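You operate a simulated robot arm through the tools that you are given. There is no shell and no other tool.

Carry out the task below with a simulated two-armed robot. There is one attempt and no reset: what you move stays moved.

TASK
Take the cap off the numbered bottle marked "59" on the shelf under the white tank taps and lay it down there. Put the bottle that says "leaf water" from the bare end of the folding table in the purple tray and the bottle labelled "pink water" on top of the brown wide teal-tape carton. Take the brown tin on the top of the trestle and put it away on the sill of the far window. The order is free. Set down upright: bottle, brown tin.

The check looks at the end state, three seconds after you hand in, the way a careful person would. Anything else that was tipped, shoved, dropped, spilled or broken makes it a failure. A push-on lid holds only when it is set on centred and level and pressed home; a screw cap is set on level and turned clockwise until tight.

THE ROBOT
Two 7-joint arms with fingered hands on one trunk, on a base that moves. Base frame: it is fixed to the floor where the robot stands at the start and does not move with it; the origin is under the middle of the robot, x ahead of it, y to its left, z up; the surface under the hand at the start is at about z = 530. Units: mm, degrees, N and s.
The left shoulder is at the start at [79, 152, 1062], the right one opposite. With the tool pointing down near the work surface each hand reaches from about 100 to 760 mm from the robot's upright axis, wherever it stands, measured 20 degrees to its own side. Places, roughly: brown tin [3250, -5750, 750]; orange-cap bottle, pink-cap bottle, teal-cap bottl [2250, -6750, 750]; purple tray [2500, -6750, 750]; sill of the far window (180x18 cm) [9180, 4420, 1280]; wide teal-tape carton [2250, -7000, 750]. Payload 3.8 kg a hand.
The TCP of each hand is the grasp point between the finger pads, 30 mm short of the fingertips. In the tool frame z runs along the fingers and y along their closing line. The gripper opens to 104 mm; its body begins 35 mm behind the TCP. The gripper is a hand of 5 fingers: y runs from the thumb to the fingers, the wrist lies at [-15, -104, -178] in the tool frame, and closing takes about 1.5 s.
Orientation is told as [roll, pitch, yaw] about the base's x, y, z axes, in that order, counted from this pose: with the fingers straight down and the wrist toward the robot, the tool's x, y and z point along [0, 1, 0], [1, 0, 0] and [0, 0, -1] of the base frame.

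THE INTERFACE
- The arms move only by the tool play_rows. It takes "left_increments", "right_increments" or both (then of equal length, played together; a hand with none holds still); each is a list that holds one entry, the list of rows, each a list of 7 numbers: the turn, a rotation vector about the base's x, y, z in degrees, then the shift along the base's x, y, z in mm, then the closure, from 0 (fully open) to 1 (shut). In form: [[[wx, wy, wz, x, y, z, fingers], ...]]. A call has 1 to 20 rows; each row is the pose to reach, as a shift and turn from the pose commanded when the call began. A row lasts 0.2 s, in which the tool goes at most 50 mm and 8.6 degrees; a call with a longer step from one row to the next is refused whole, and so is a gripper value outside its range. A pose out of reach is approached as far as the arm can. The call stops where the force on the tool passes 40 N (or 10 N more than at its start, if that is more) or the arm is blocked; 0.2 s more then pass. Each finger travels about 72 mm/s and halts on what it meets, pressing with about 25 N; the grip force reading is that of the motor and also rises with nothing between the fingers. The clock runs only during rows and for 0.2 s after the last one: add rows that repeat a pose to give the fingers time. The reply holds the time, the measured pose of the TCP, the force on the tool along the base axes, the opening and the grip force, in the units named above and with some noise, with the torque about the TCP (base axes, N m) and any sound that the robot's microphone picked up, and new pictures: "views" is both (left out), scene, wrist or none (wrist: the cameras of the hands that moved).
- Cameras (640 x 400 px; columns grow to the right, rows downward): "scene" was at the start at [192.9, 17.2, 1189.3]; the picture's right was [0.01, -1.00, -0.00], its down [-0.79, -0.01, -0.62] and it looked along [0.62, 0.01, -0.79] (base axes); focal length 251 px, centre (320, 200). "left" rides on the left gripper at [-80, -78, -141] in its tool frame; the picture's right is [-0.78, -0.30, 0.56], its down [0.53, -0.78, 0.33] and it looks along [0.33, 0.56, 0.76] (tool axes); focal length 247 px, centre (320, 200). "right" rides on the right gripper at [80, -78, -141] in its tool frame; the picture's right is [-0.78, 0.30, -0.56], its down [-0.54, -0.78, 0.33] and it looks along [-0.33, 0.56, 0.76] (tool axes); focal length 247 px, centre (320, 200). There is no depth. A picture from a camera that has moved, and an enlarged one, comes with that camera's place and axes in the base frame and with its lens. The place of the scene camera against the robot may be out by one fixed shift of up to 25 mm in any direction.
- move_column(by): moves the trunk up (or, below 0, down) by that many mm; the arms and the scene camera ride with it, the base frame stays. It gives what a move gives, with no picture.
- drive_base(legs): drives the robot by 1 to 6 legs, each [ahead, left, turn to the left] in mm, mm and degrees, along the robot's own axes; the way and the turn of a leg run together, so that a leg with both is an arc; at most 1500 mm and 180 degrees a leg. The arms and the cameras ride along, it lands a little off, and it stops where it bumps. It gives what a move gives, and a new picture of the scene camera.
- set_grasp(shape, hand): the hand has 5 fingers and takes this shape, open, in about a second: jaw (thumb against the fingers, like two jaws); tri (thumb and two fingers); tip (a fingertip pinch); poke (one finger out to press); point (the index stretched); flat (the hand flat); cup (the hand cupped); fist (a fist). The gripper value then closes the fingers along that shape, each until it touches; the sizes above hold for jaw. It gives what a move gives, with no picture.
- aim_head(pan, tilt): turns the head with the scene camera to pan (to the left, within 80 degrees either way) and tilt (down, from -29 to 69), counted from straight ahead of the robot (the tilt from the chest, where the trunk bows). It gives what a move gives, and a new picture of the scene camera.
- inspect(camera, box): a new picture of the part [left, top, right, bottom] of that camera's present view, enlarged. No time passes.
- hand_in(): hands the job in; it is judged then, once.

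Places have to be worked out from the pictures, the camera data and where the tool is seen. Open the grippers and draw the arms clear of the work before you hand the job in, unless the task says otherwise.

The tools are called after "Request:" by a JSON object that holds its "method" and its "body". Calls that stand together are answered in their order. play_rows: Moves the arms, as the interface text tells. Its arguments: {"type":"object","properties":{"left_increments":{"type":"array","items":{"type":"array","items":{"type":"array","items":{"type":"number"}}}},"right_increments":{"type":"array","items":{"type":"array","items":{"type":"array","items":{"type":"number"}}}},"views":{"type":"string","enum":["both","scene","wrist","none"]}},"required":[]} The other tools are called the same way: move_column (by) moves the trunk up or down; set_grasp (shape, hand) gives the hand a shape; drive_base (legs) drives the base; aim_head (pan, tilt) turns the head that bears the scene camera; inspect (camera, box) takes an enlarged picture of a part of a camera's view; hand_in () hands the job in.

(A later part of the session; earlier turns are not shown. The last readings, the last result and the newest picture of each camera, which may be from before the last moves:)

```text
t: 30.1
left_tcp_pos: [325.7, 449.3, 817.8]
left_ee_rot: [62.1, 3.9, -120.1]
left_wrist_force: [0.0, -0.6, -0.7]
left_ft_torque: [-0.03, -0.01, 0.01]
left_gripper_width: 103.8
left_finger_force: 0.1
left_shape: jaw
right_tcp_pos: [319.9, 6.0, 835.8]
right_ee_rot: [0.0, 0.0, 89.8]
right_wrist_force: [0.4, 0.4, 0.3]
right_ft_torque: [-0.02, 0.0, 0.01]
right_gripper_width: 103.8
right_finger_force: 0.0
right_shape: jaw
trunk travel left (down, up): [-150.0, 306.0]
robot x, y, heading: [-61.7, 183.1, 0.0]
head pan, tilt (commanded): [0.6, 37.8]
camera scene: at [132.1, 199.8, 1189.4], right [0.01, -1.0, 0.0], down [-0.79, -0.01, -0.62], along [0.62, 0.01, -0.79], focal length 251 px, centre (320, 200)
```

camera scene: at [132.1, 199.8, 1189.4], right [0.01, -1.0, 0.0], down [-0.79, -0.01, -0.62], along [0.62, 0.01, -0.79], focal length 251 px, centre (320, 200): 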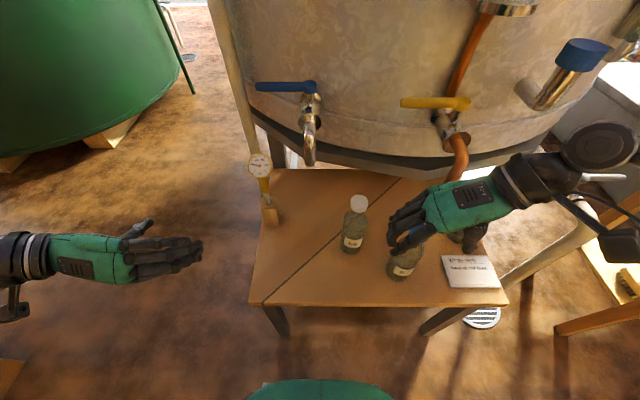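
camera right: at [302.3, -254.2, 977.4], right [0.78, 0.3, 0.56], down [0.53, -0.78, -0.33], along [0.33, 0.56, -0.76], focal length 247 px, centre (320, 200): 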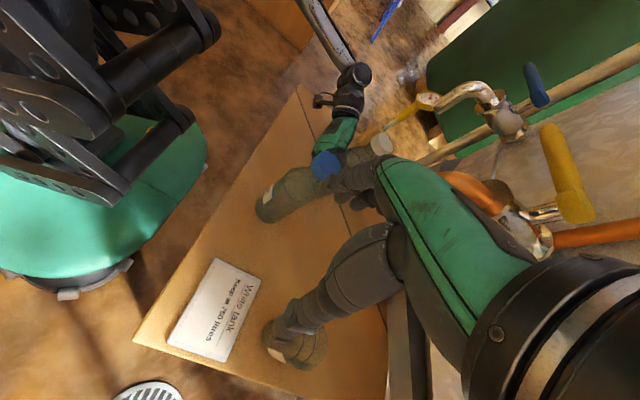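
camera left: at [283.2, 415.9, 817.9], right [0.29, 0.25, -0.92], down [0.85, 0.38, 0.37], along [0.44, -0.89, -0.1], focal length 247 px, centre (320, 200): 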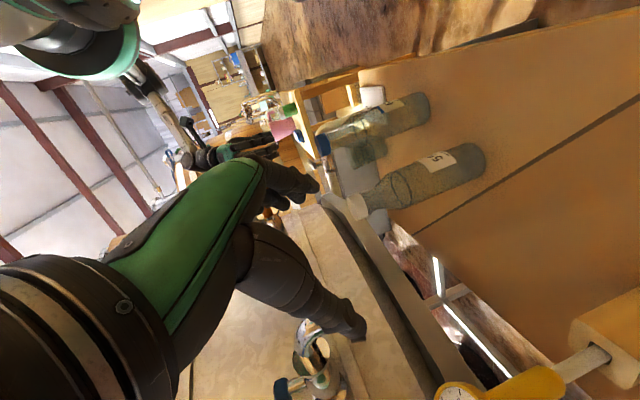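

The base is now at (−61, 182). I bring the left hand back to its pre-grasp pose beside bottle 59, restoring the 30° downward pitch.

Request:
{"method": "play_rows", "body": {"left_increments": [[[0, 0, 0, 7, -38, -19, 0], [-0.5, 1, 0, 14, -76, -38, 0], [-1.1, 1.9, 0, 21, -114, -57, 0], [-1.6, 2.8, 0, 28, -152, -76, 0], [-2.2, 3.8, 0, 35, -190, -95, 0], [-2.2, 3.8, 0, 42, -228, -114, 0], [-2.2, 3.8, 0, 50, -262, -135, 0], [-2.2, 3.8, 0, 57, -294, -153, 0], [-2.2, 3.8, 0, 57, -294, -153, 0]]]}}

```text
t: 32.1
left_tcp_pos: [378.3, 155.7, 662.2]
left_ee_rot: [60.0, -0.1, -120.1]
left_wrist_force: [0.6, 0.6, 1.2]
left_ft_torque: [-0.02, 0.0, 0.0]
left_gripper_width: 104.0
left_finger_force: 0.0
left_shape: jaw
right_tcp_pos: [321.1, 4.7, 835.2]
right_ee_rot: [-0.1, 0.0, 89.9]
right_wrist_force: [0.0, 0.5, -0.6]
right_ft_torque: [-0.01, 0.03, 0.01]
right_gripper_width: 103.9
right_finger_force: 0.1
right_shape: jaw
trunk travel left (down, up): [-150.0, 306.0]
robot x, y, heading: [-60.9, 181.2, -0.1]
head pan, tilt (commanded): [0.6, 37.8]
camera scene: at [131.9, 199.2, 1189.4], right [0.01, -1.0, 0.0], down [-0.79, -0.01, -0.62], along [0.62, 0.01, -0.79], focal length 251 px, centre (320, 200)
camera left: at [278.1, 303.5, 665.5], right [0.23, 0.21, -0.95], down [0.87, 0.39, 0.3], along [0.44, -0.9, -0.09], focal length 247 px, centre (320, 200)
```

scene: 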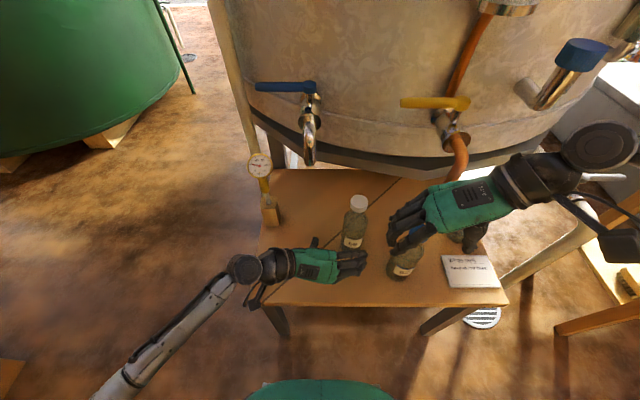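
left: 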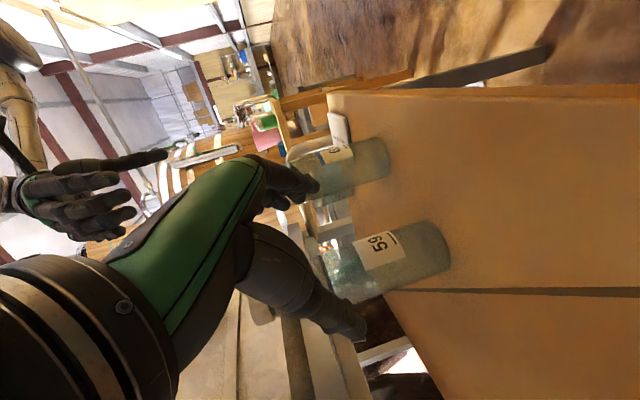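

The view matches the earlier approach. I advance again, slightly deeper than before, and close the left hand on the bottle body.

Request:
{"method": "play_rows", "body": {"left_increments": [[[0, 0, 0, 20, -11, -12, 0], [0, 0, 0, 40, -23, -25, 0], [0, 0, 0, 60, -34, -37, 0], [0, 0, 0, 78, -45, -48, 0], [0, 0, 0, 92, -53, -57, 0], [0, 0, 0, 104, -60, -64, 0], [0, 0, 0, 104, -60, -64, 0], [0, 0, 0, 104, -60, -64, 0.2], [0, 0, 0, 104, -60, -64, 0.4], [0, 0, 0, 104, -60, -64, 0.5], [0, 0, 0, 104, -60, -64, 0.6], [0, 0, 0, 104, -60, -64, 0.7], [0, 0, 0, 104, -60, -64, 0.8], [0, 0, 0, 104, -60, -64, 1], [0, 0, 0, 104, -60, -64, 1], [0, 0, 0, 104, -60, -64, 1]]]}}

Request:
{"method": "inspect", "body": {"camera": "left", "box": [210, 130, 450, 340]}}

Request:
{"method": "inspect", "body": {"camera": "scene", "box": [300, 170, 420, 290]}}

```text
t: 35.5
left_tcp_pos: [487.6, 96.0, 599.7]
left_ee_rot: [60.0, 0.0, -120.1]
left_wrist_force: [0.1, 0.3, 1.2]
left_ft_torque: [0.08, -0.03, 0.0]
left_gripper_width: 37.2
left_finger_force: 24.8
left_shape: jaw
right_tcp_pos: [320.6, 4.3, 835.1]
right_ee_rot: [0.1, 0.1, 89.8]
right_wrist_force: [0.3, 0.0, 0.1]
right_ft_torque: [-0.01, -0.01, 0.0]
right_gripper_width: 103.9
right_finger_force: 0.0
right_shape: jaw
trunk travel left (down, up): [-150.0, 306.0]
robot x, y, heading: [-57.9, 183.7, -0.1]
head pan, tilt (commanded): [0.6, 37.8]
camera scene: at [132.2, 198.9, 1189.4], right [0.01, -1.0, 0.0], down [-0.79, -0.01, -0.62], along [0.62, 0.01, -0.79], focal length 251 px, centre (320, 200)
camera left: at [385.3, 243.9, 601.6], right [0.23, 0.21, -0.95], down [0.87, 0.39, 0.3], along [0.44, -0.9, -0.09], focal length 247 px, centre (320, 200)
```

scene: 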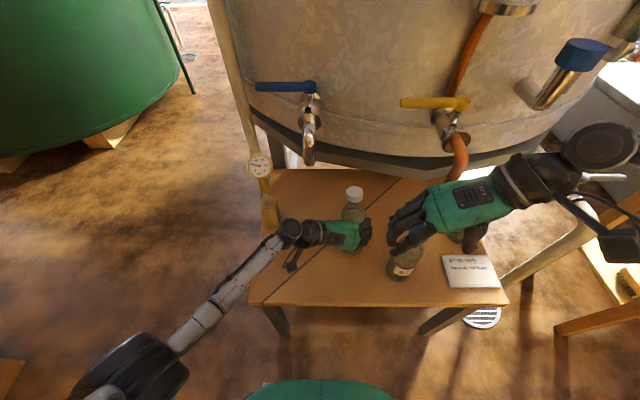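
left: 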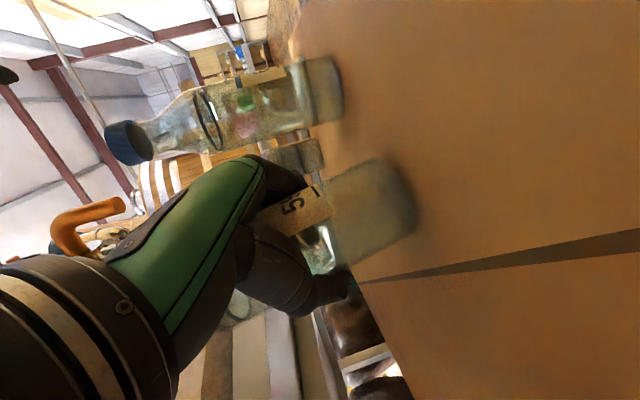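

```text
1.90 times, centred on (330, 235) of left
camera zoom: at [385.3, 243.9, 601.6], right [0.23, 0.21, -0.95], down [0.87, 0.39, 0.3], along [0.44, -0.9, -0.09], focal length 470 px, centre (301, 133)
```

zoom: 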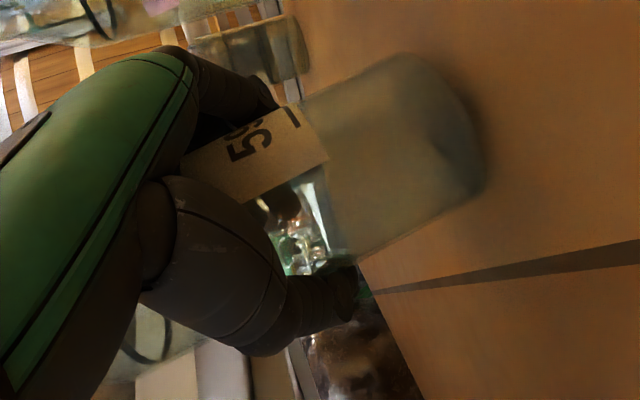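

```text
3.33 times, centred on (360, 230) of scene
camera zoom: at [132.2, 198.9, 1189.4], right [0.01, -1.0, 0.0], down [-0.79, -0.01, -0.62], along [0.62, 0.01, -0.79], focal length 837 px, centre (187, 100)
```

zoom: 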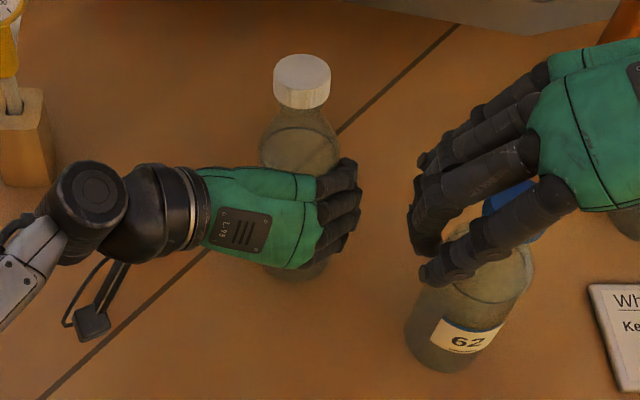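

The grip is firm, but the bottle leans forward-left about 8° because the thumb presses lower than the fingers. I turn the hand back to bring it upright, then measure again.

Request:
{"method": "play_rows", "body": {"left_increments": [[[1.4, -2.4, 0, 0, 0, 0, 1], [2.8, -4.8, 0, 0, 0, 0, 1], [4.2, -7.2, 0, 0, 0, 0, 1], [4.2, -7.2, 0, 0, 0, 0, 1]]]}}

Request:
{"method": "inspect", "body": {"camera": "left", "box": [210, 130, 450, 340]}}

Request:
{"method": "inspect", "body": {"camera": "scene", "box": [300, 170, 420, 290]}}

Request:
{"method": "inspect", "body": {"camera": "right", "box": [150, 100, 450, 400]}}

```text
t: 36.5
left_tcp_pos: [486.8, 94.9, 600.6]
left_ee_rot: [64.1, 7.2, -119.9]
left_wrist_force: [-1.1, 0.6, -0.8]
left_ft_torque: [-0.01, 0.0, 0.01]
left_gripper_width: 37.3
left_finger_force: 25.1
left_shape: jaw
right_tcp_pos: [320.8, 5.6, 835.6]
right_ee_rot: [0.0, 0.0, 89.8]
right_wrist_force: [0.4, -0.2, -0.4]
right_ft_torque: [-0.01, 0.02, 0.02]
right_gripper_width: 104.1
right_finger_force: 0.0
right_shape: jaw
trunk travel left (down, up): [-150.0, 306.0]
robot x, y, heading: [-59.7, 179.4, -0.1]
head pan, tilt (commanded): [0.6, 37.8]
camera scene: at [132.4, 198.9, 1189.3], right [0.01, -1.0, 0.0], down [-0.79, -0.01, -0.62], along [0.62, 0.01, -0.79], focal length 251 px, centre (320, 200)
camera left: at [385.1, 243.9, 599.8], right [0.35, 0.28, -0.9], down [0.82, 0.37, 0.43], along [0.45, -0.89, -0.1], focal length 247 px, centre (320, 200)
```

scene: 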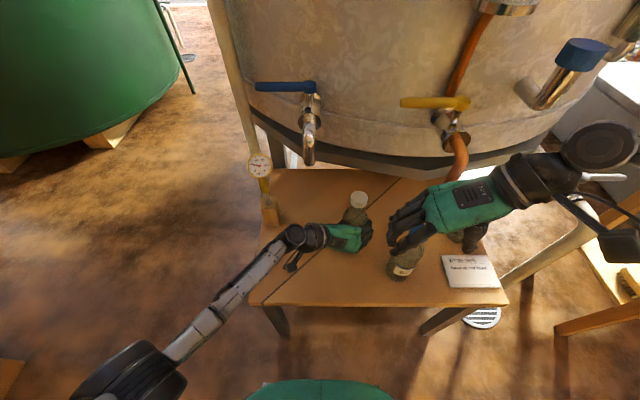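
left: 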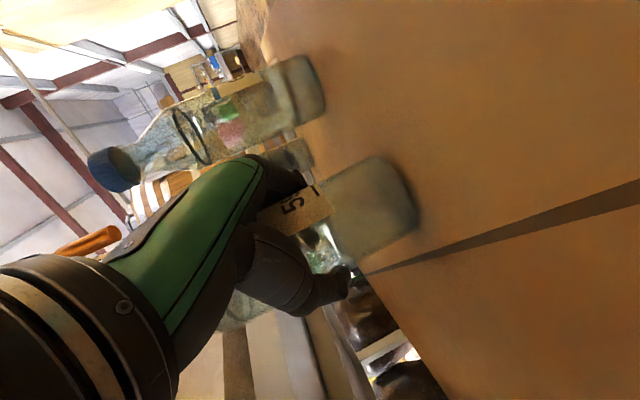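

```text
1.90 times, centred on (330, 235) of left
camera zoom: at [385.1, 243.9, 599.8], right [0.35, 0.28, -0.9], down [0.82, 0.37, 0.43], along [0.45, -0.89, -0.1], focal length 470 px, centre (301, 133)
```

zoom: 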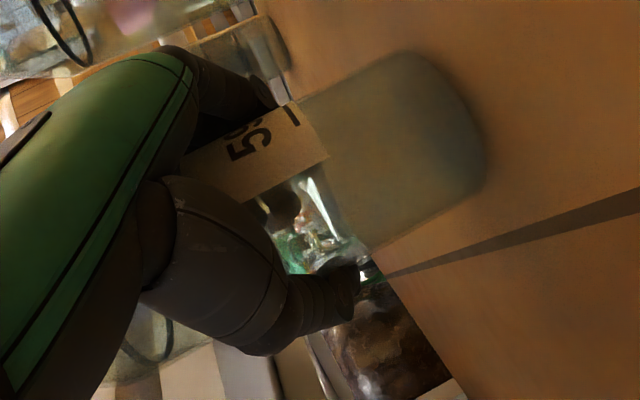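

```text
3.33 times, centred on (360, 230) of scene
camera zoom: at [132.4, 198.9, 1189.3], right [0.01, -1.0, 0.0], down [-0.79, -0.01, -0.62], along [0.62, 0.01, -0.79], focal length 837 px, centre (187, 100)
```

zoom: 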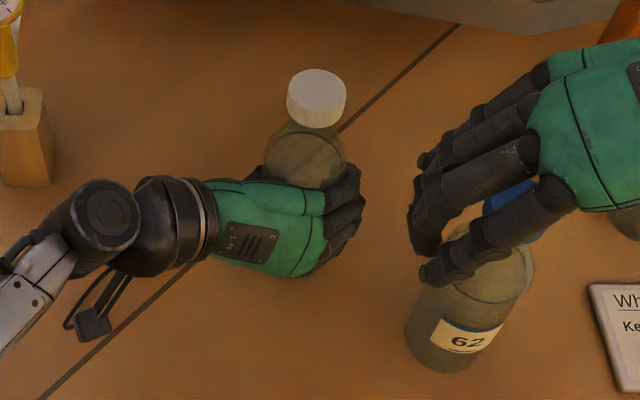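

```text
1.33 times, centred on (300, 250) of right
camera zoom: at [241.2, -72.8, 977.4], right [0.78, 0.29, 0.56], down [0.53, -0.78, -0.33], along [0.34, 0.56, -0.76], focal length 329 px, centre (347, 133)
```

zoom: 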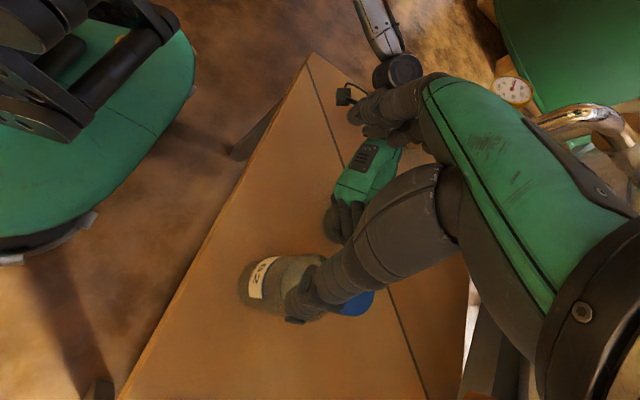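

In both views the bottle now looks upright to within a degree or so, with the cap near (490, 96, 740). I move the right hand left, then forward over the cap while turning its yaw toward 0, staying high.

Request:
{"method": "play_rows", "body": {"right_increments": [[[0, 0, 0, 0, 45, 0, 0], [0, 0, 0, 0, 90, 0, 0], [0, 0, -8, 12, 90, 0, 0], [0, 0, -16, 25, 90, 0, 0], [0, 0, -24, 40, 90, 0, 0], [0, 0, -32, 55, 90, 0, 0], [0, 0, -40, 70, 90, 0, 0], [0, 0, -48, 85, 90, 0, 0], [0, 0, -56, 100, 90, 0, 0], [0, 0, -64, 115, 90, 0, 0], [0, 0, -72, 130, 90, 0, 0], [0, 0, -80, 145, 90, 0, 0], [0, 0, -88, 160, 90, 0, 0], [0, 0, -96, 165, 90, 0, 0], [0, 0, -100, 165, 90, 0, 0], [0, 0, -100, 165, 90, 0, 0]]]}}

```text
t: 39.9
left_tcp_pos: [487.1, 95.1, 599.2]
left_ee_rot: [64.1, 7.3, -119.9]
left_wrist_force: [0.5, 0.4, -0.6]
left_ft_torque: [-0.01, -0.01, 0.02]
left_gripper_width: 36.8
left_finger_force: 25.0
left_shape: jaw
right_tcp_pos: [486.0, 95.2, 836.4]
right_ee_rot: [0.0, 0.0, -10.3]
right_wrist_force: [-0.1, 0.1, 0.5]
right_ft_torque: [-0.03, -0.02, 0.02]
right_gripper_width: 104.0
right_finger_force: 0.1
right_shape: jaw
trunk travel left (down, up): [-150.0, 306.0]
robot x, y, heading: [-62.2, 180.4, 0.3]
head pan, tilt (commanded): [0.6, 37.8]
camera scene: at [132.4, 198.9, 1189.3], right [0.01, -1.0, 0.0], down [-0.79, -0.01, -0.62], along [0.62, 0.01, -0.79], focal length 251 px, centre (320, 200)
camera right: at [424.6, 187.7, 977.8], right [0.15, -0.82, 0.56], down [-0.86, -0.39, -0.33], along [0.49, -0.43, -0.76], focal length 247 px, centre (320, 200)
```

scene: 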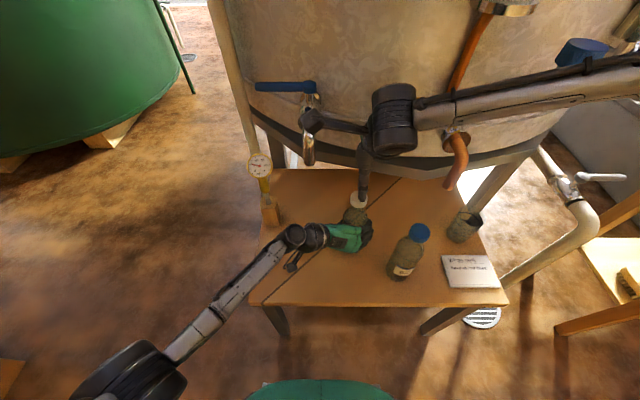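
right: 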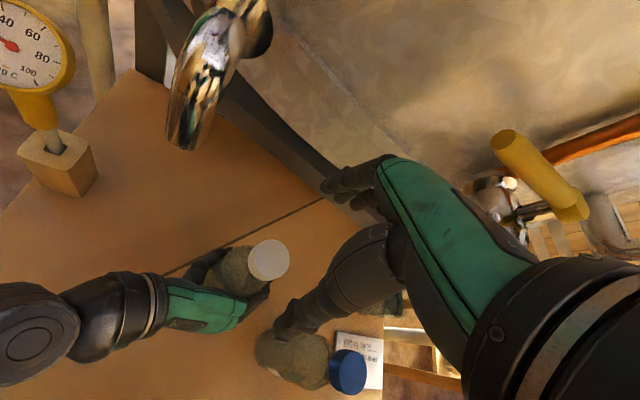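

The right hand is above the cap without any contact. I enlarge its view to measure the cap centre precisely.

Request:
{"method": "inspect", "body": {"camera": "right", "box": [190, 210, 330, 350]}}

Request:
{"method": "inspect", "body": {"camera": "scene", "box": [320, 170, 420, 260]}}

```text
2.86 times, centred on (260, 280) of right
camera zoom: at [424.6, 187.7, 977.8], right [0.15, -0.82, 0.56], down [-0.86, -0.39, -0.33], along [0.49, -0.43, -0.76], focal length 706 px, centre (491, -29)
```

zoom: 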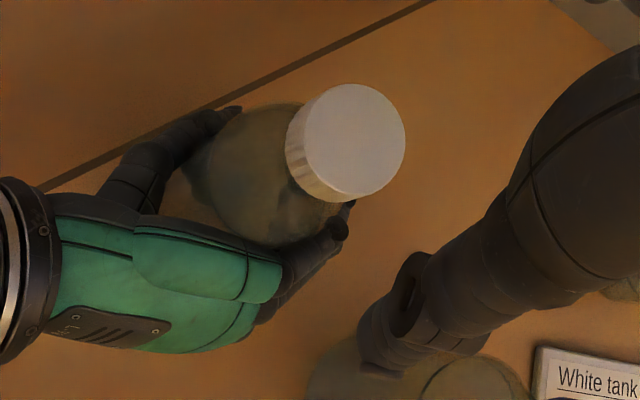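

```text
4.44 times, centred on (370, 215) of scene
camera zoom: at [132.4, 198.9, 1189.3], right [0.01, -1.0, 0.0], down [-0.79, -0.01, -0.62], along [0.62, 0.01, -0.79], focal length 1116 px, centre (98, 133)
```

zoom: 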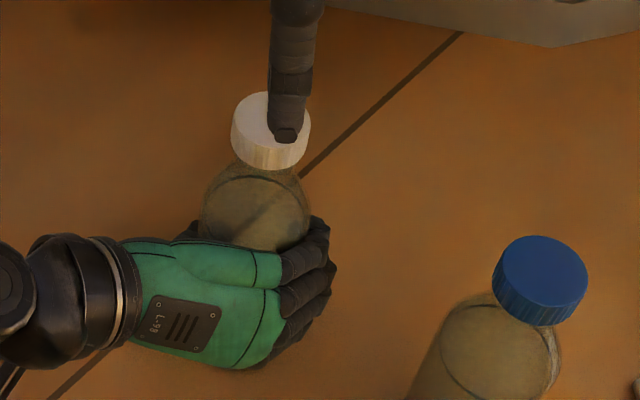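

Cap centre is at about (488, 99), its top at 740, diameter 41.5 mm. I turn the open hand to yaw −40 for a long unscrewing stroke and lower it around the cap.

Request:
{"method": "play_rows", "body": {"right_increments": [[[0, 0, -7.5, 1, 2, 0, 0], [0, 0, -15, 2, 4, 0, 0], [0, 0, -22.5, 2, 4, 0, 0], [0, 0, -30, 2, 4, 0, 0], [0, 0, -30, 2, 4, -20, 0], [0, 0, -30, 2, 4, -40, 0], [0, 0, -30, 2, 4, -60, 0], [0, 0, -30, 2, 4, -75, 0], [0, 0, -30, 2, 4, -88, 0], [0, 0, -30, 2, 4, -98, 0], [0, 0, -30, 2, 4, -98, 0]]]}}

```text
t: 42.3
left_tcp_pos: [487.2, 95.2, 599.6]
left_ee_rot: [64.1, 7.2, -119.9]
left_wrist_force: [0.2, 0.1, 0.5]
left_ft_torque: [-0.01, 0.04, -0.02]
left_gripper_width: 37.1
left_finger_force: 24.6
left_shape: jaw
right_tcp_pos: [467.6, 44.9, 769.6]
right_ee_rot: [0.1, 0.0, -40.1]
right_wrist_force: [-0.2, -0.2, 0.3]
right_ft_torque: [-0.01, 0.01, 0.02]
right_gripper_width: 103.9
right_finger_force: 0.0
right_shape: jaw
right hand out of reach, approached as far as the arm can: row 2, 3, 4, 5, 6, 7, 8, 9, 10, 11
trunk travel left (down, up): [-150.0, 306.0]
robot x, y, heading: [-59.8, 185.3, -0.1]
head pan, tilt (commanded): [0.6, 37.8]
camera scene: at [132.4, 198.9, 1189.3], right [0.01, -1.0, 0.0], down [-0.79, -0.01, -0.62], along [0.62, 0.01, -0.79], focal length 251 px, centre (320, 200)
camera right: at [460.5, 155.0, 911.3], right [-0.27, -0.78, 0.56], down [-0.94, 0.09, -0.33], along [0.21, -0.61, -0.76], focal length 247 px, centre (320, 200)
```

scene: 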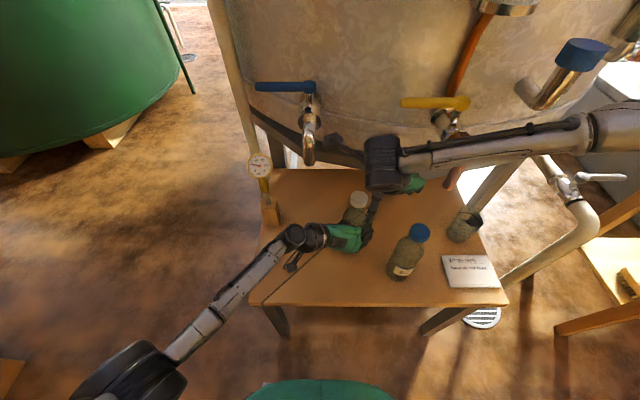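
right: 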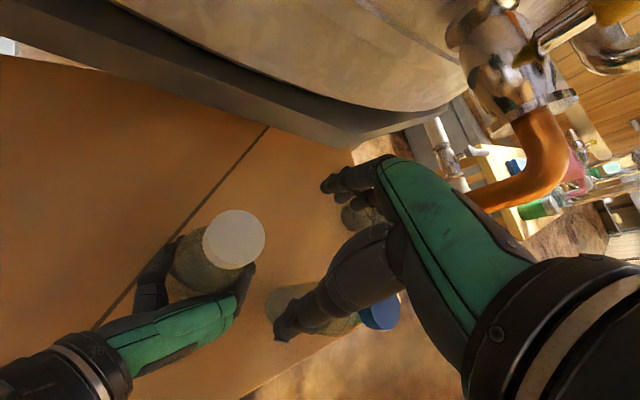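

Yaw −40 is beyond the right arm's range here, so the hand drifted right, though it touched nothing. I raise it and return to yaw −10 above the cap.

Request:
{"method": "play_rows", "body": {"right_increments": [[[0, 0, 0, 0, 0, 30, 0], [0, 0, 6, 3, 8, 60, 0], [0, 0, 12, 8, 20, 66, 0], [0, 0, 18, 12, 32, 66, 0], [0, 0, 24, 16, 44, 66, 0], [0, 0, 30, 20, 54, 66, 0], [0, 0, 33, 20, 54, 66, 0], [0, 0, 33, 20, 54, 66, 0]]]}}

```text
t: 44.1
left_tcp_pos: [487.5, 95.2, 598.6]
left_ee_rot: [64.1, 7.2, -119.8]
left_wrist_force: [0.5, 0.0, 0.5]
left_ft_torque: [0.04, -0.02, 0.0]
left_gripper_width: 37.3
left_finger_force: 24.9
left_shape: jaw
right_tcp_pos: [488.2, 100.7, 835.0]
right_ee_rot: [-0.1, 0.0, -7.0]
right_wrist_force: [-1.0, -0.5, 0.4]
right_ft_torque: [0.04, 0.0, 0.02]
right_gripper_width: 104.5
right_finger_force: 0.1
right_shape: jaw
trunk travel left (down, up): [-150.0, 306.0]
robot x, y, heading: [-64.5, 182.2, 0.1]
head pan, tilt (commanded): [0.6, 37.8]
camera scene: at [132.5, 199.0, 1189.3], right [0.01, -1.0, 0.0], down [-0.79, -0.01, -0.62], along [0.62, 0.01, -0.79], focal length 251 px, centre (320, 200)
camera right: at [422.1, 189.3, 976.4], right [0.2, -0.81, 0.56], down [-0.84, -0.43, -0.33], along [0.51, -0.4, -0.76], focal length 247 px, centre (320, 200)
```

scene: 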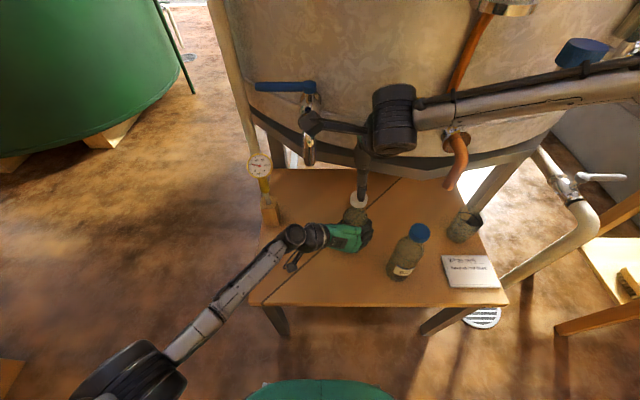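
right: 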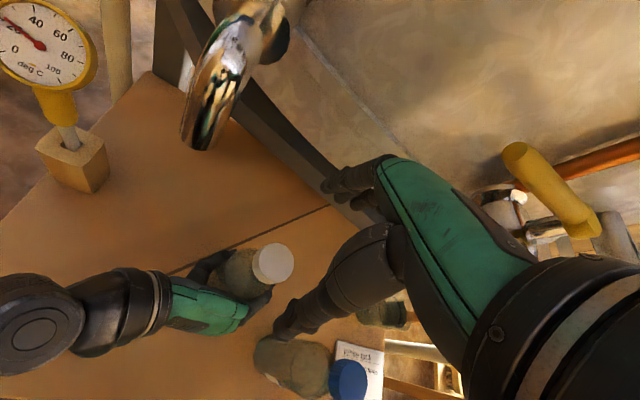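

Back above the cap at (488, 101, 835), yaw −7, with nothing disturbed. I lower the open hand straight down around the cap.

Request:
{"method": "play_rows", "body": {"right_increments": [[[0, 0, 0, 0, -1, -20, 0], [0, 0, 0, 0, -1, -40, 0], [0, 0, 0, 0, -1, -60, 0], [0, 0, 0, 0, -1, -75, 0], [0, 0, 0, 0, -1, -88, 0], [0, 0, 0, 0, -1, -98, 0], [0, 0, 0, 0, -1, -98, 0]]]}}

Request:
{"method": "inspect", "body": {"camera": "right", "box": [200, 130, 440, 370]}}

Request:
{"method": "inspect", "body": {"camera": "scene", "box": [310, 130, 430, 260]}}

```text
t: 45.7
left_tcp_pos: [486.7, 95.5, 600.3]
left_ee_rot: [64.1, 7.3, -119.9]
left_wrist_force: [-0.4, 0.5, -1.0]
left_ft_torque: [0.01, -0.02, 0.03]
left_gripper_width: 37.1
left_finger_force: 25.2
left_shape: jaw
right_tcp_pos: [483.1, 88.6, 744.1]
right_ee_rot: [0.0, 0.0, -7.0]
right_wrist_force: [-0.5, 0.3, 0.2]
right_ft_torque: [-0.01, -0.02, 0.01]
right_gripper_width: 103.7
right_finger_force: 0.1
right_shape: jaw
right hand out of reach, approached as far as the arm can: row 5, 6, 7
trunk travel left (down, up): [-150.0, 306.0]
robot x, y, heading: [-63.3, 182.4, -0.2]
head pan, tilt (commanded): [0.6, 37.8]
camera scene: at [132.3, 199.0, 1189.3], right [0.01, -1.0, 0.0], down [-0.79, -0.01, -0.62], along [0.62, 0.01, -0.79], focal length 251 px, centre (320, 200)
camera right: at [417.0, 176.8, 886.6], right [0.2, -0.81, 0.56], down [-0.84, -0.43, -0.33], along [0.51, -0.4, -0.76], focal length 247 px, centre (320, 200)
```

scene: 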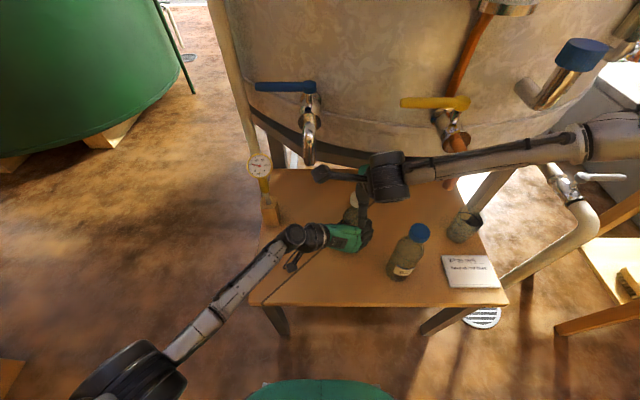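
right: 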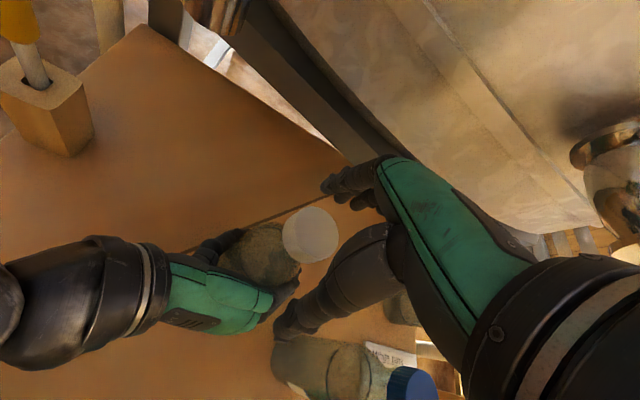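

```text
1.67 times, centred on (320, 250) of right
camera zoom: at [417.0, 176.8, 886.6], right [0.2, -0.81, 0.56], down [-0.84, -0.43, -0.33], along [0.51, -0.4, -0.76], focal length 412 px, centre (320, 117)
```

zoom: 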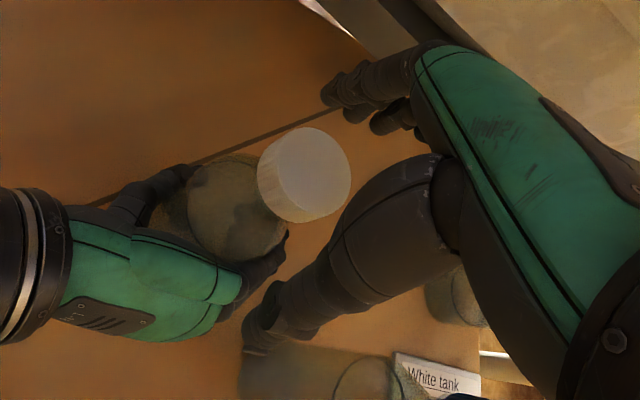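

```text
3.08 times, centred on (370, 195) of scene
camera zoom: at [132.3, 199.0, 1189.3], right [0.01, -1.0, 0.0], down [-0.79, -0.01, -0.62], along [0.62, 0.01, -0.79], focal length 773 px, centre (166, 215)
```

zoom: 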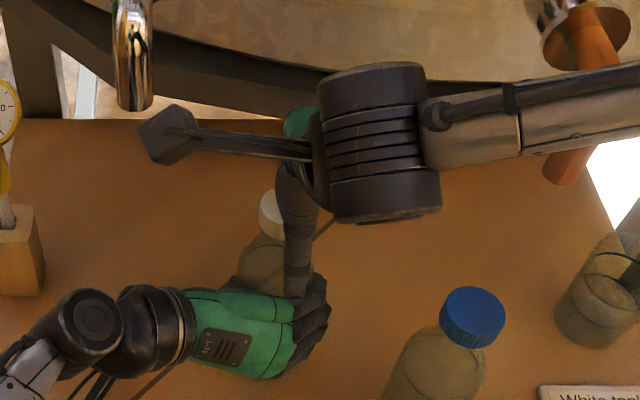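

At this height the right arm still falls about 11 mm short, and its forearm passes close over the spout. I will do the unscrewing away from the taps instead: first raise the right hand, then lift the bottle slightly with the left.

Request:
{"method": "play_rows", "body": {"right_increments": [[[0, 0, 0, 0, 0, 30, 0], [0, 0, 0, 2, 5, 60, 0], [0, 0, 3, 4, 10, 92, 0], [0, 0, 3, 4, 10, 105, 0], [0, 0, 3, 4, 10, 105, 0]]], "views": "none"}}

Request:
{"method": "play_rows", "body": {"left_increments": [[[0, 0, 0, 0, 0, 8, 1], [0, 0, 0, 0, 0, 16, 1], [0, 0, 0, 0, 0, 24, 1], [0, 0, 0, 0, 0, 32, 1], [0, 0, 0, 0, 0, 32, 1], [0, 0, 0, 0, 0, 32, 1]]]}}

```text
t: 46.9
left_tcp_pos: [487.8, 95.6, 599.5]
left_ee_rot: [64.1, 7.3, -119.9]
left_wrist_force: [-0.1, -0.2, -0.5]
left_ft_torque: [-0.06, -0.04, 0.04]
left_gripper_width: 36.9
left_finger_force: 25.4
left_shape: jaw
right_tcp_pos: [487.0, 99.1, 848.8]
right_ee_rot: [-0.1, 0.0, -4.1]
right_wrist_force: [0.5, 0.4, -0.6]
right_ft_torque: [-0.03, -0.03, 0.02]
right_gripper_width: 104.1
right_finger_force: 0.1
right_shape: jaw
trunk travel left (down, up): [-150.0, 306.0]
robot x, y, heading: [-60.1, 180.2, -0.2]
head pan, tilt (commanded): [0.6, 37.8]
```

```text
t: 48.3
left_tcp_pos: [487.7, 95.8, 631.2]
left_ee_rot: [64.1, 7.2, -119.9]
left_wrist_force: [0.3, 0.9, -0.3]
left_ft_torque: [-0.01, -0.01, -0.03]
left_gripper_width: 37.1
left_finger_force: 24.9
left_shape: jaw
right_tcp_pos: [487.3, 98.1, 849.5]
right_ee_rot: [0.0, 0.0, -4.2]
right_wrist_force: [-0.1, 0.4, -0.1]
right_ft_torque: [-0.01, 0.0, -0.02]
right_gripper_width: 104.0
right_finger_force: 0.0
right_shape: jaw
trunk travel left (down, up): [-150.0, 306.0]
robot x, y, heading: [-59.9, 180.0, -0.1]
head pan, tilt (commanded): [0.6, 37.8]
camera scene: at [132.4, 199.0, 1189.3], right [0.01, -1.0, 0.0], down [-0.79, -0.01, -0.62], along [0.62, 0.01, -0.79], focal length 251 px, centre (320, 200)
camera left: at [385.3, 243.7, 631.8], right [0.35, 0.28, -0.9], down [0.82, 0.37, 0.43], along [0.45, -0.89, -0.1], focal length 247 px, centre (320, 200)
```

scene: 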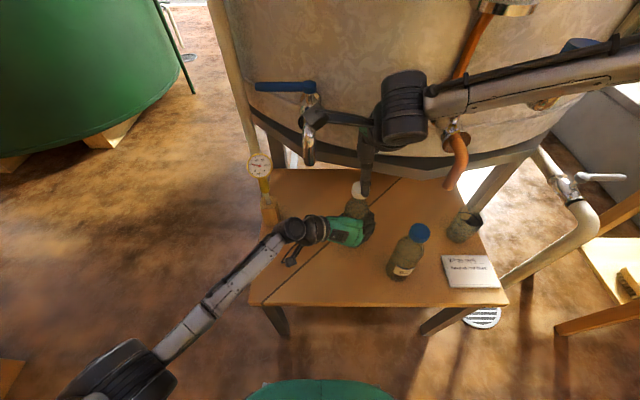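
left: 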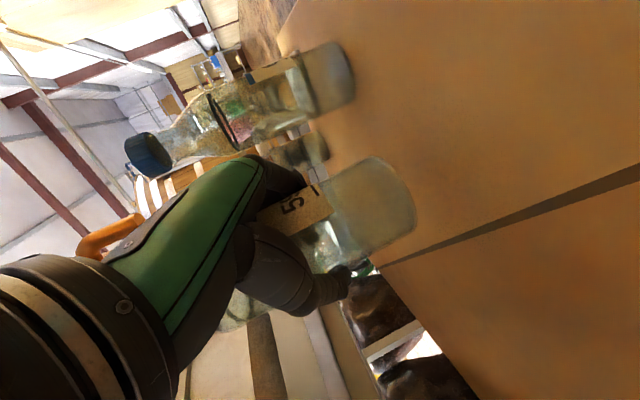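

The bottle lifted cleanly with the hand. I drive straight back 130 mm so both arms come away from the taps while the bottle stays above the shelf.

Request:
{"method": "drive_base", "body": {"legs": [[-130, 0, 0]]}}

```text
t: 49.6
left_tcp_pos: [357.5, 94.3, 632.2]
left_ee_rot: [64.1, 7.3, -119.9]
left_wrist_force: [-0.6, -0.2, -0.5]
left_ft_torque: [-0.05, 0.04, 0.03]
left_gripper_width: 37.0
left_finger_force: 25.1
left_shape: jaw
right_tcp_pos: [357.4, 97.6, 849.4]
right_ee_rot: [0.0, 0.0, -4.3]
right_wrist_force: [-0.7, 0.1, 0.1]
right_ft_torque: [-0.02, -0.03, 0.04]
right_gripper_width: 103.7
right_finger_force: 0.0
right_shape: jaw
trunk travel left (down, up): [-150.0, 306.0]
robot x, y, heading: [-189.6, 181.9, -0.4]
head pan, tilt (commanded): [0.6, 37.8]
camera scene: at [1.2, 199.0, 1189.3], right [0.01, -1.0, 0.0], down [-0.79, 0.0, -0.62], along [0.62, 0.01, -0.79], focal length 251 px, centre (320, 200)
```

scene: 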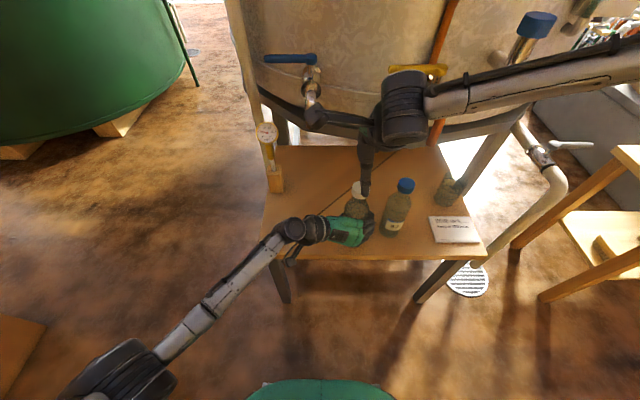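

Both arms are now clear of the taps. Before gripping the cap I test how far the right hand can turn in place at this spot, from yaw −4 up to about +84.

Request:
{"method": "play_rows", "body": {"right_increments": [[[0, 0, 8, 0, 0, 0, 0], [0, 0, 16, 0, 0, 0, 0], [0, 0, 24, 0, 0, 0, 0], [0, 0, 32, 0, 0, 0, 0], [0, 0, 40, 0, 0, 0, 0], [0, 0, 48, 0, 0, 0, 0], [0, 0, 56, 0, 0, 0, 0], [0, 0, 64, 0, 0, 0, 0], [0, 0, 72, 0, 0, 0, 0], [0, 0, 80, 0, 0, 0, 0], [0, 0, 88, 0, 0, 0, 0], [0, 0, 88, 0, 0, 0, 0]]]}}

```text
t: 52.2
left_tcp_pos: [356.9, 95.0, 631.8]
left_ee_rot: [64.1, 7.3, -120.0]
left_wrist_force: [0.8, 0.2, -1.0]
left_ft_torque: [-0.02, -0.01, -0.03]
left_gripper_width: 37.0
left_finger_force: 24.6
left_shape: jaw
right_tcp_pos: [357.7, 97.5, 847.8]
right_ee_rot: [0.0, 0.0, 83.8]
right_wrist_force: [-0.2, 0.4, -0.8]
right_ft_torque: [0.01, 0.0, 0.01]
right_gripper_width: 104.1
right_finger_force: 0.0
right_shape: jaw
trunk travel left (down, up): [-150.0, 306.0]
robot x, y, heading: [-190.6, 179.9, -0.3]
head pan, tilt (commanded): [0.6, 37.8]
camera scene: at [1.6, 198.9, 1189.4], right [0.01, -1.0, 0.0], down [-0.79, 0.0, -0.62], along [0.62, 0.01, -0.79], focal length 251 px, centre (320, 200)
camera right: at [270.1, 28.7, 990.5], right [0.8, 0.21, 0.56], down [0.45, -0.83, -0.33], along [0.39, 0.52, -0.76], focal length 247 px, centre (320, 200)
```

scene: 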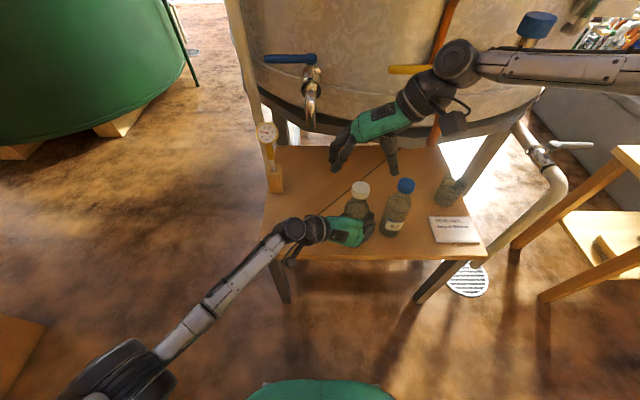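
right: 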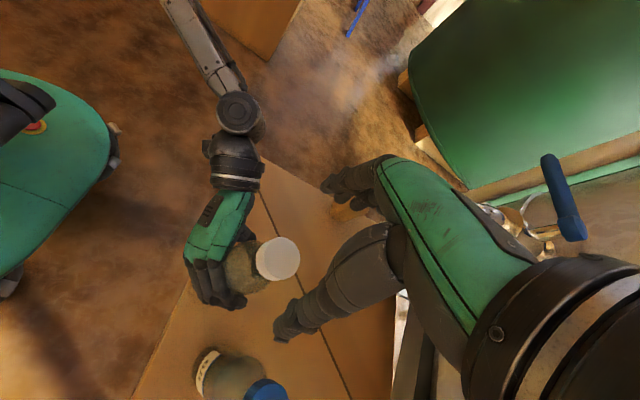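

The whole −4 to +84 range works here. I test turning further, since a longer stroke means fewer regrasps.

Request:
{"method": "play_rows", "body": {"right_increments": [[[0, 0, 8, 0, 0, 7, 0], [0, 0, 16, 0, 0, 14, 0], [0, 0, 24, 0, 0, 21, 0], [0, 0, 32, 0, 0, 28, 0], [0, 0, 40, 0, 0, 35, 0], [0, 0, 48, 0, 0, 42, 0], [0, 0, 56, 0, 0, 49, 0], [0, 0, 56, 0, 0, 49, 0]]], "views": "scene"}}

```text
t: 54.0
left_tcp_pos: [358.9, 94.7, 632.3]
left_ee_rot: [64.1, 7.4, -120.1]
left_wrist_force: [0.1, -0.4, -1.5]
left_ft_torque: [0.01, -0.04, 0.02]
left_gripper_width: 37.1
left_finger_force: 24.8
left_shape: jaw
right_tcp_pos: [321.7, 72.1, 901.4]
right_ee_rot: [-0.1, 0.0, 139.8]
right_wrist_force: [0.3, 1.1, 0.7]
right_ft_torque: [0.0, -0.02, -0.01]
right_gripper_width: 104.0
right_finger_force: 0.0
right_shape: jaw
right hand out of reach, approached as far as the arm can: row 5, 6, 7, 8
trunk travel left (down, up): [-150.0, 306.0]
robot x, y, heading: [-194.5, 180.0, -0.0]
head pan, tilt (commanded): [0.6, 37.8]
camera scene: at [1.9, 199.0, 1189.3], right [0.01, -1.0, 0.0], down [-0.79, 0.0, -0.62], along [0.62, 0.01, -0.79], focal length 251 px, centre (320, 200)
```

scene: 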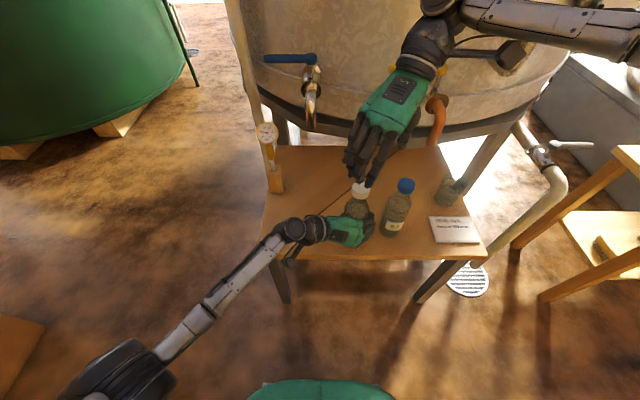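

The usable range is roughly −4 to +115. I turn back to yaw −4 above the bottle at z≈900.

Request:
{"method": "play_rows", "body": {"right_increments": [[[0, 0, -8, 6, 4, 0, 0], [0, 0, -16, 12, 8, 0, 0], [0, 0, -24, 18, 13, 0, 0], [0, 0, -32, 24, 18, 0, 0], [0, 0, -40, 30, 22, 0, 0], [0, 0, -48, 36, 26, 0, 0], [0, 0, -56, 36, 26, 0, 0], [0, 0, -64, 36, 26, 0, 0], [0, 0, -72, 36, 26, 0, 0], [0, 0, -80, 36, 26, 0, 0], [0, 0, -88, 36, 26, 0, 0], [0, 0, -96, 36, 26, 0, 0], [0, 0, -104, 36, 26, 0, 0], [0, 0, -112, 36, 26, 0, 0], [0, 0, -120, 36, 26, 0, 0], [0, 0, -128, 36, 26, 0, 0], [0, 0, -136, 36, 26, 0, 0], [0, 0, -143, 36, 26, 0, 0], [0, 0, -143, 36, 26, 0, 0]]], "views": "none"}}

Request:
{"method": "play_rows", "body": {"left_increments": [[[0, 0, 0, 0, 0, 15, 1], [0, 0, 0, 0, 0, 30, 1], [0, 0, 0, 0, 0, 45, 1], [0, 0, 0, 0, 0, 60, 1], [0, 0, 0, 0, 0, 60, 1], [0, 0, 0, 0, 0, 60, 1]]]}}

Request:
{"method": "inspect", "body": {"camera": "right", "box": [190, 190, 370, 340]}}

```text
t: 58.0
left_tcp_pos: [356.6, 94.8, 632.7]
left_ee_rot: [64.1, 7.4, -120.0]
left_wrist_force: [0.2, 1.1, -0.4]
left_ft_torque: [-0.01, 0.0, 0.02]
left_gripper_width: 37.4
left_finger_force: 24.4
left_shape: jaw
right_tcp_pos: [358.3, 99.5, 900.0]
right_ee_rot: [0.0, 0.1, -3.4]
right_wrist_force: [0.8, 0.0, -0.1]
right_ft_torque: [0.02, -0.02, -0.02]
right_gripper_width: 103.9
right_finger_force: 0.1
right_shape: jaw
trunk travel left (down, up): [-150.0, 306.0]
robot x, y, heading: [-190.9, 180.2, -0.1]
head pan, tilt (commanded): [0.6, 37.8]
```

```text
t: 59.4
left_tcp_pos: [355.6, 93.6, 692.0]
left_ee_rot: [64.0, 7.3, -120.0]
left_wrist_force: [1.3, -0.2, 0.0]
left_ft_torque: [0.04, -0.02, 0.0]
left_gripper_width: 37.0
left_finger_force: 25.2
left_shape: jaw
right_tcp_pos: [360.0, 100.7, 897.9]
right_ee_rot: [0.0, 0.1, -3.3]
right_wrist_force: [0.1, -0.1, 0.2]
right_ft_torque: [0.01, 0.0, 0.02]
right_gripper_width: 104.2
right_finger_force: 0.1
right_shape: jaw
trunk travel left (down, up): [-150.0, 306.0]
robot x, y, heading: [-192.7, 181.6, -0.6]
head pan, tilt (commanded): [0.6, 37.8]
camera scene: at [1.7, 199.1, 1189.3], right [0.01, -1.0, 0.0], down [-0.79, 0.0, -0.62], along [0.62, 0.01, -0.79], focal length 251 px, centre (320, 200)
camera left: at [254.2, 243.1, 691.8], right [0.35, 0.28, -0.9], down [0.83, 0.36, 0.43], along [0.45, -0.89, -0.1], focal length 247 px, centre (320, 200)
```

scene: 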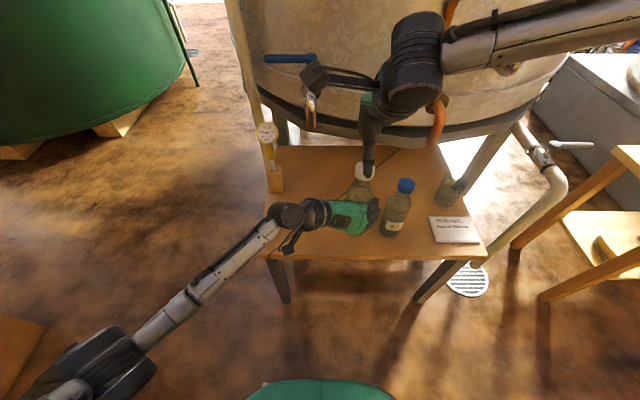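
left: 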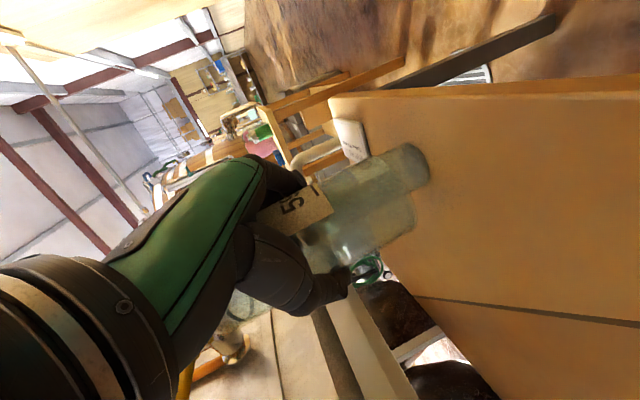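

```text
2.67 times, centred on (280, 265) of right
camera zoom: at [286.7, 184.7, 1040.1], right [0.25, -0.79, 0.56], down [-0.81, -0.49, -0.33], along [0.54, -0.37, -0.76], focal length 659 px, centre (427, 27)
```

zoom: 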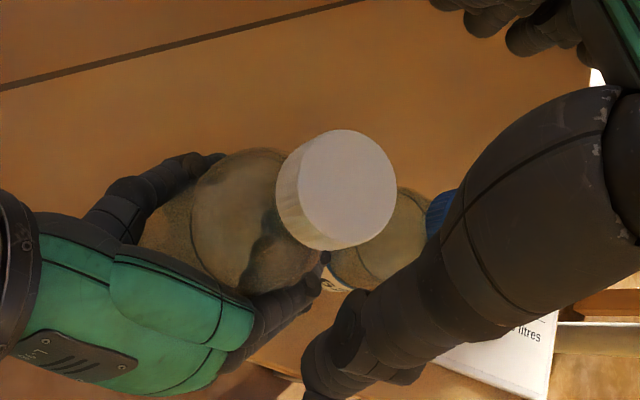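

The cap centre now sits at (357.5, 94.6), top at z≈832. I centre the right hand and lower it around the cap.

Request:
{"method": "play_rows", "body": {"right_increments": [[[0, 0, 0, -1, -5, -15, 0], [0, 0, 0, -1, -5, -30, 0], [0, 0, 0, -1, -5, -45, 0], [0, 0, 0, -1, -5, -58, 0], [0, 0, 0, -1, -5, -70, 0], [0, 0, 0, -1, -5, -70, 0]]]}}

Request:
{"method": "inspect", "body": {"camera": "right", "box": [200, 130, 440, 370]}}

Request:
{"method": "inspect", "body": {"camera": "scene", "box": [310, 120, 430, 250]}}

```text
t: 60.8
left_tcp_pos: [355.8, 94.4, 691.6]
left_ee_rot: [64.0, 7.3, -119.9]
left_wrist_force: [-0.7, -0.1, -0.6]
left_ft_torque: [0.01, 0.01, 0.02]
left_gripper_width: 37.3
left_finger_force: 25.2
left_shape: jaw
right_tcp_pos: [358.7, 96.7, 828.4]
right_ee_rot: [0.0, 0.0, -3.3]
right_wrist_force: [0.3, 0.0, -0.1]
right_ft_torque: [0.0, 0.0, -0.01]
right_gripper_width: 103.7
right_finger_force: 0.2
right_shape: jaw
trunk travel left (down, up): [-150.0, 306.0]
robot x, y, heading: [-190.2, 178.9, -0.2]
head pan, tilt (commanded): [0.6, 37.8]
camera scene: at [1.6, 199.1, 1189.4], right [0.01, -1.0, 0.0], down [-0.79, 0.0, -0.62], along [0.62, 0.01, -0.79], focal length 251 px, centre (320, 200)
camera right: at [286.3, 180.4, 970.2], right [0.25, -0.79, 0.56], down [-0.81, -0.49, -0.33], along [0.54, -0.37, -0.76], focal length 247 px, centre (320, 200)
```

scene: 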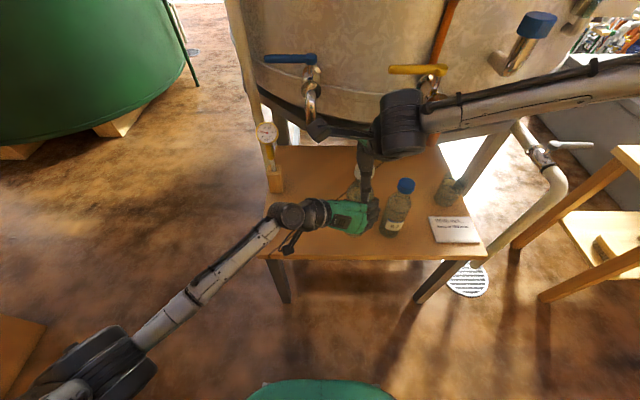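
right: 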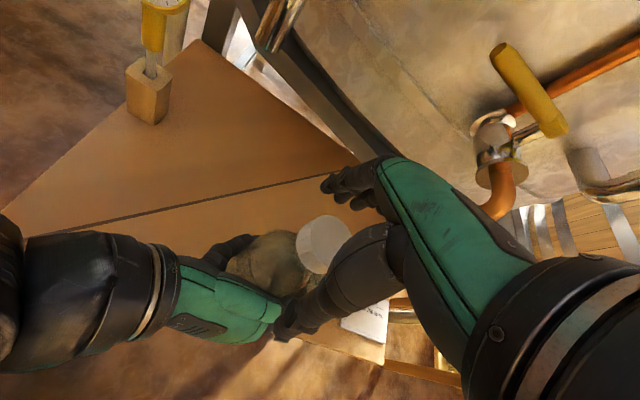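

```text
1.67 times, centred on (320, 250) of right
camera zoom: at [286.3, 180.4, 970.2], right [0.25, -0.79, 0.56], down [-0.81, -0.49, -0.33], along [0.54, -0.37, -0.76], focal length 412 px, centre (320, 117)
```

zoom: 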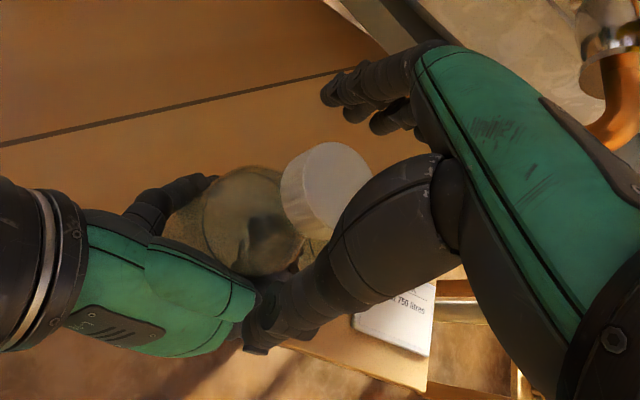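

```text
3.08 times, centred on (370, 185) of scene
camera zoom: at [1.6, 199.1, 1189.4], right [0.01, -1.0, 0.0], down [-0.79, 0.0, -0.62], along [0.62, 0.01, -0.79], focal length 773 px, centre (166, 246)
```

zoom: 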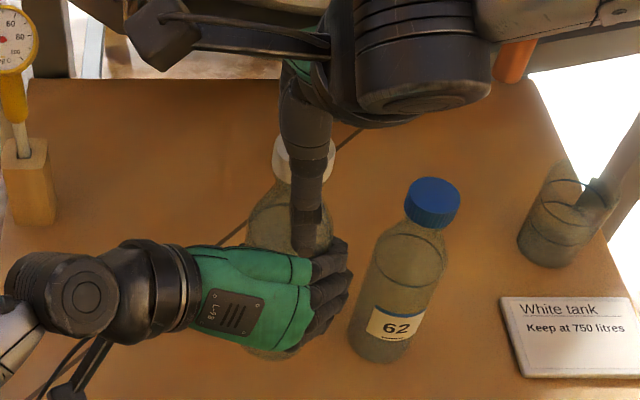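

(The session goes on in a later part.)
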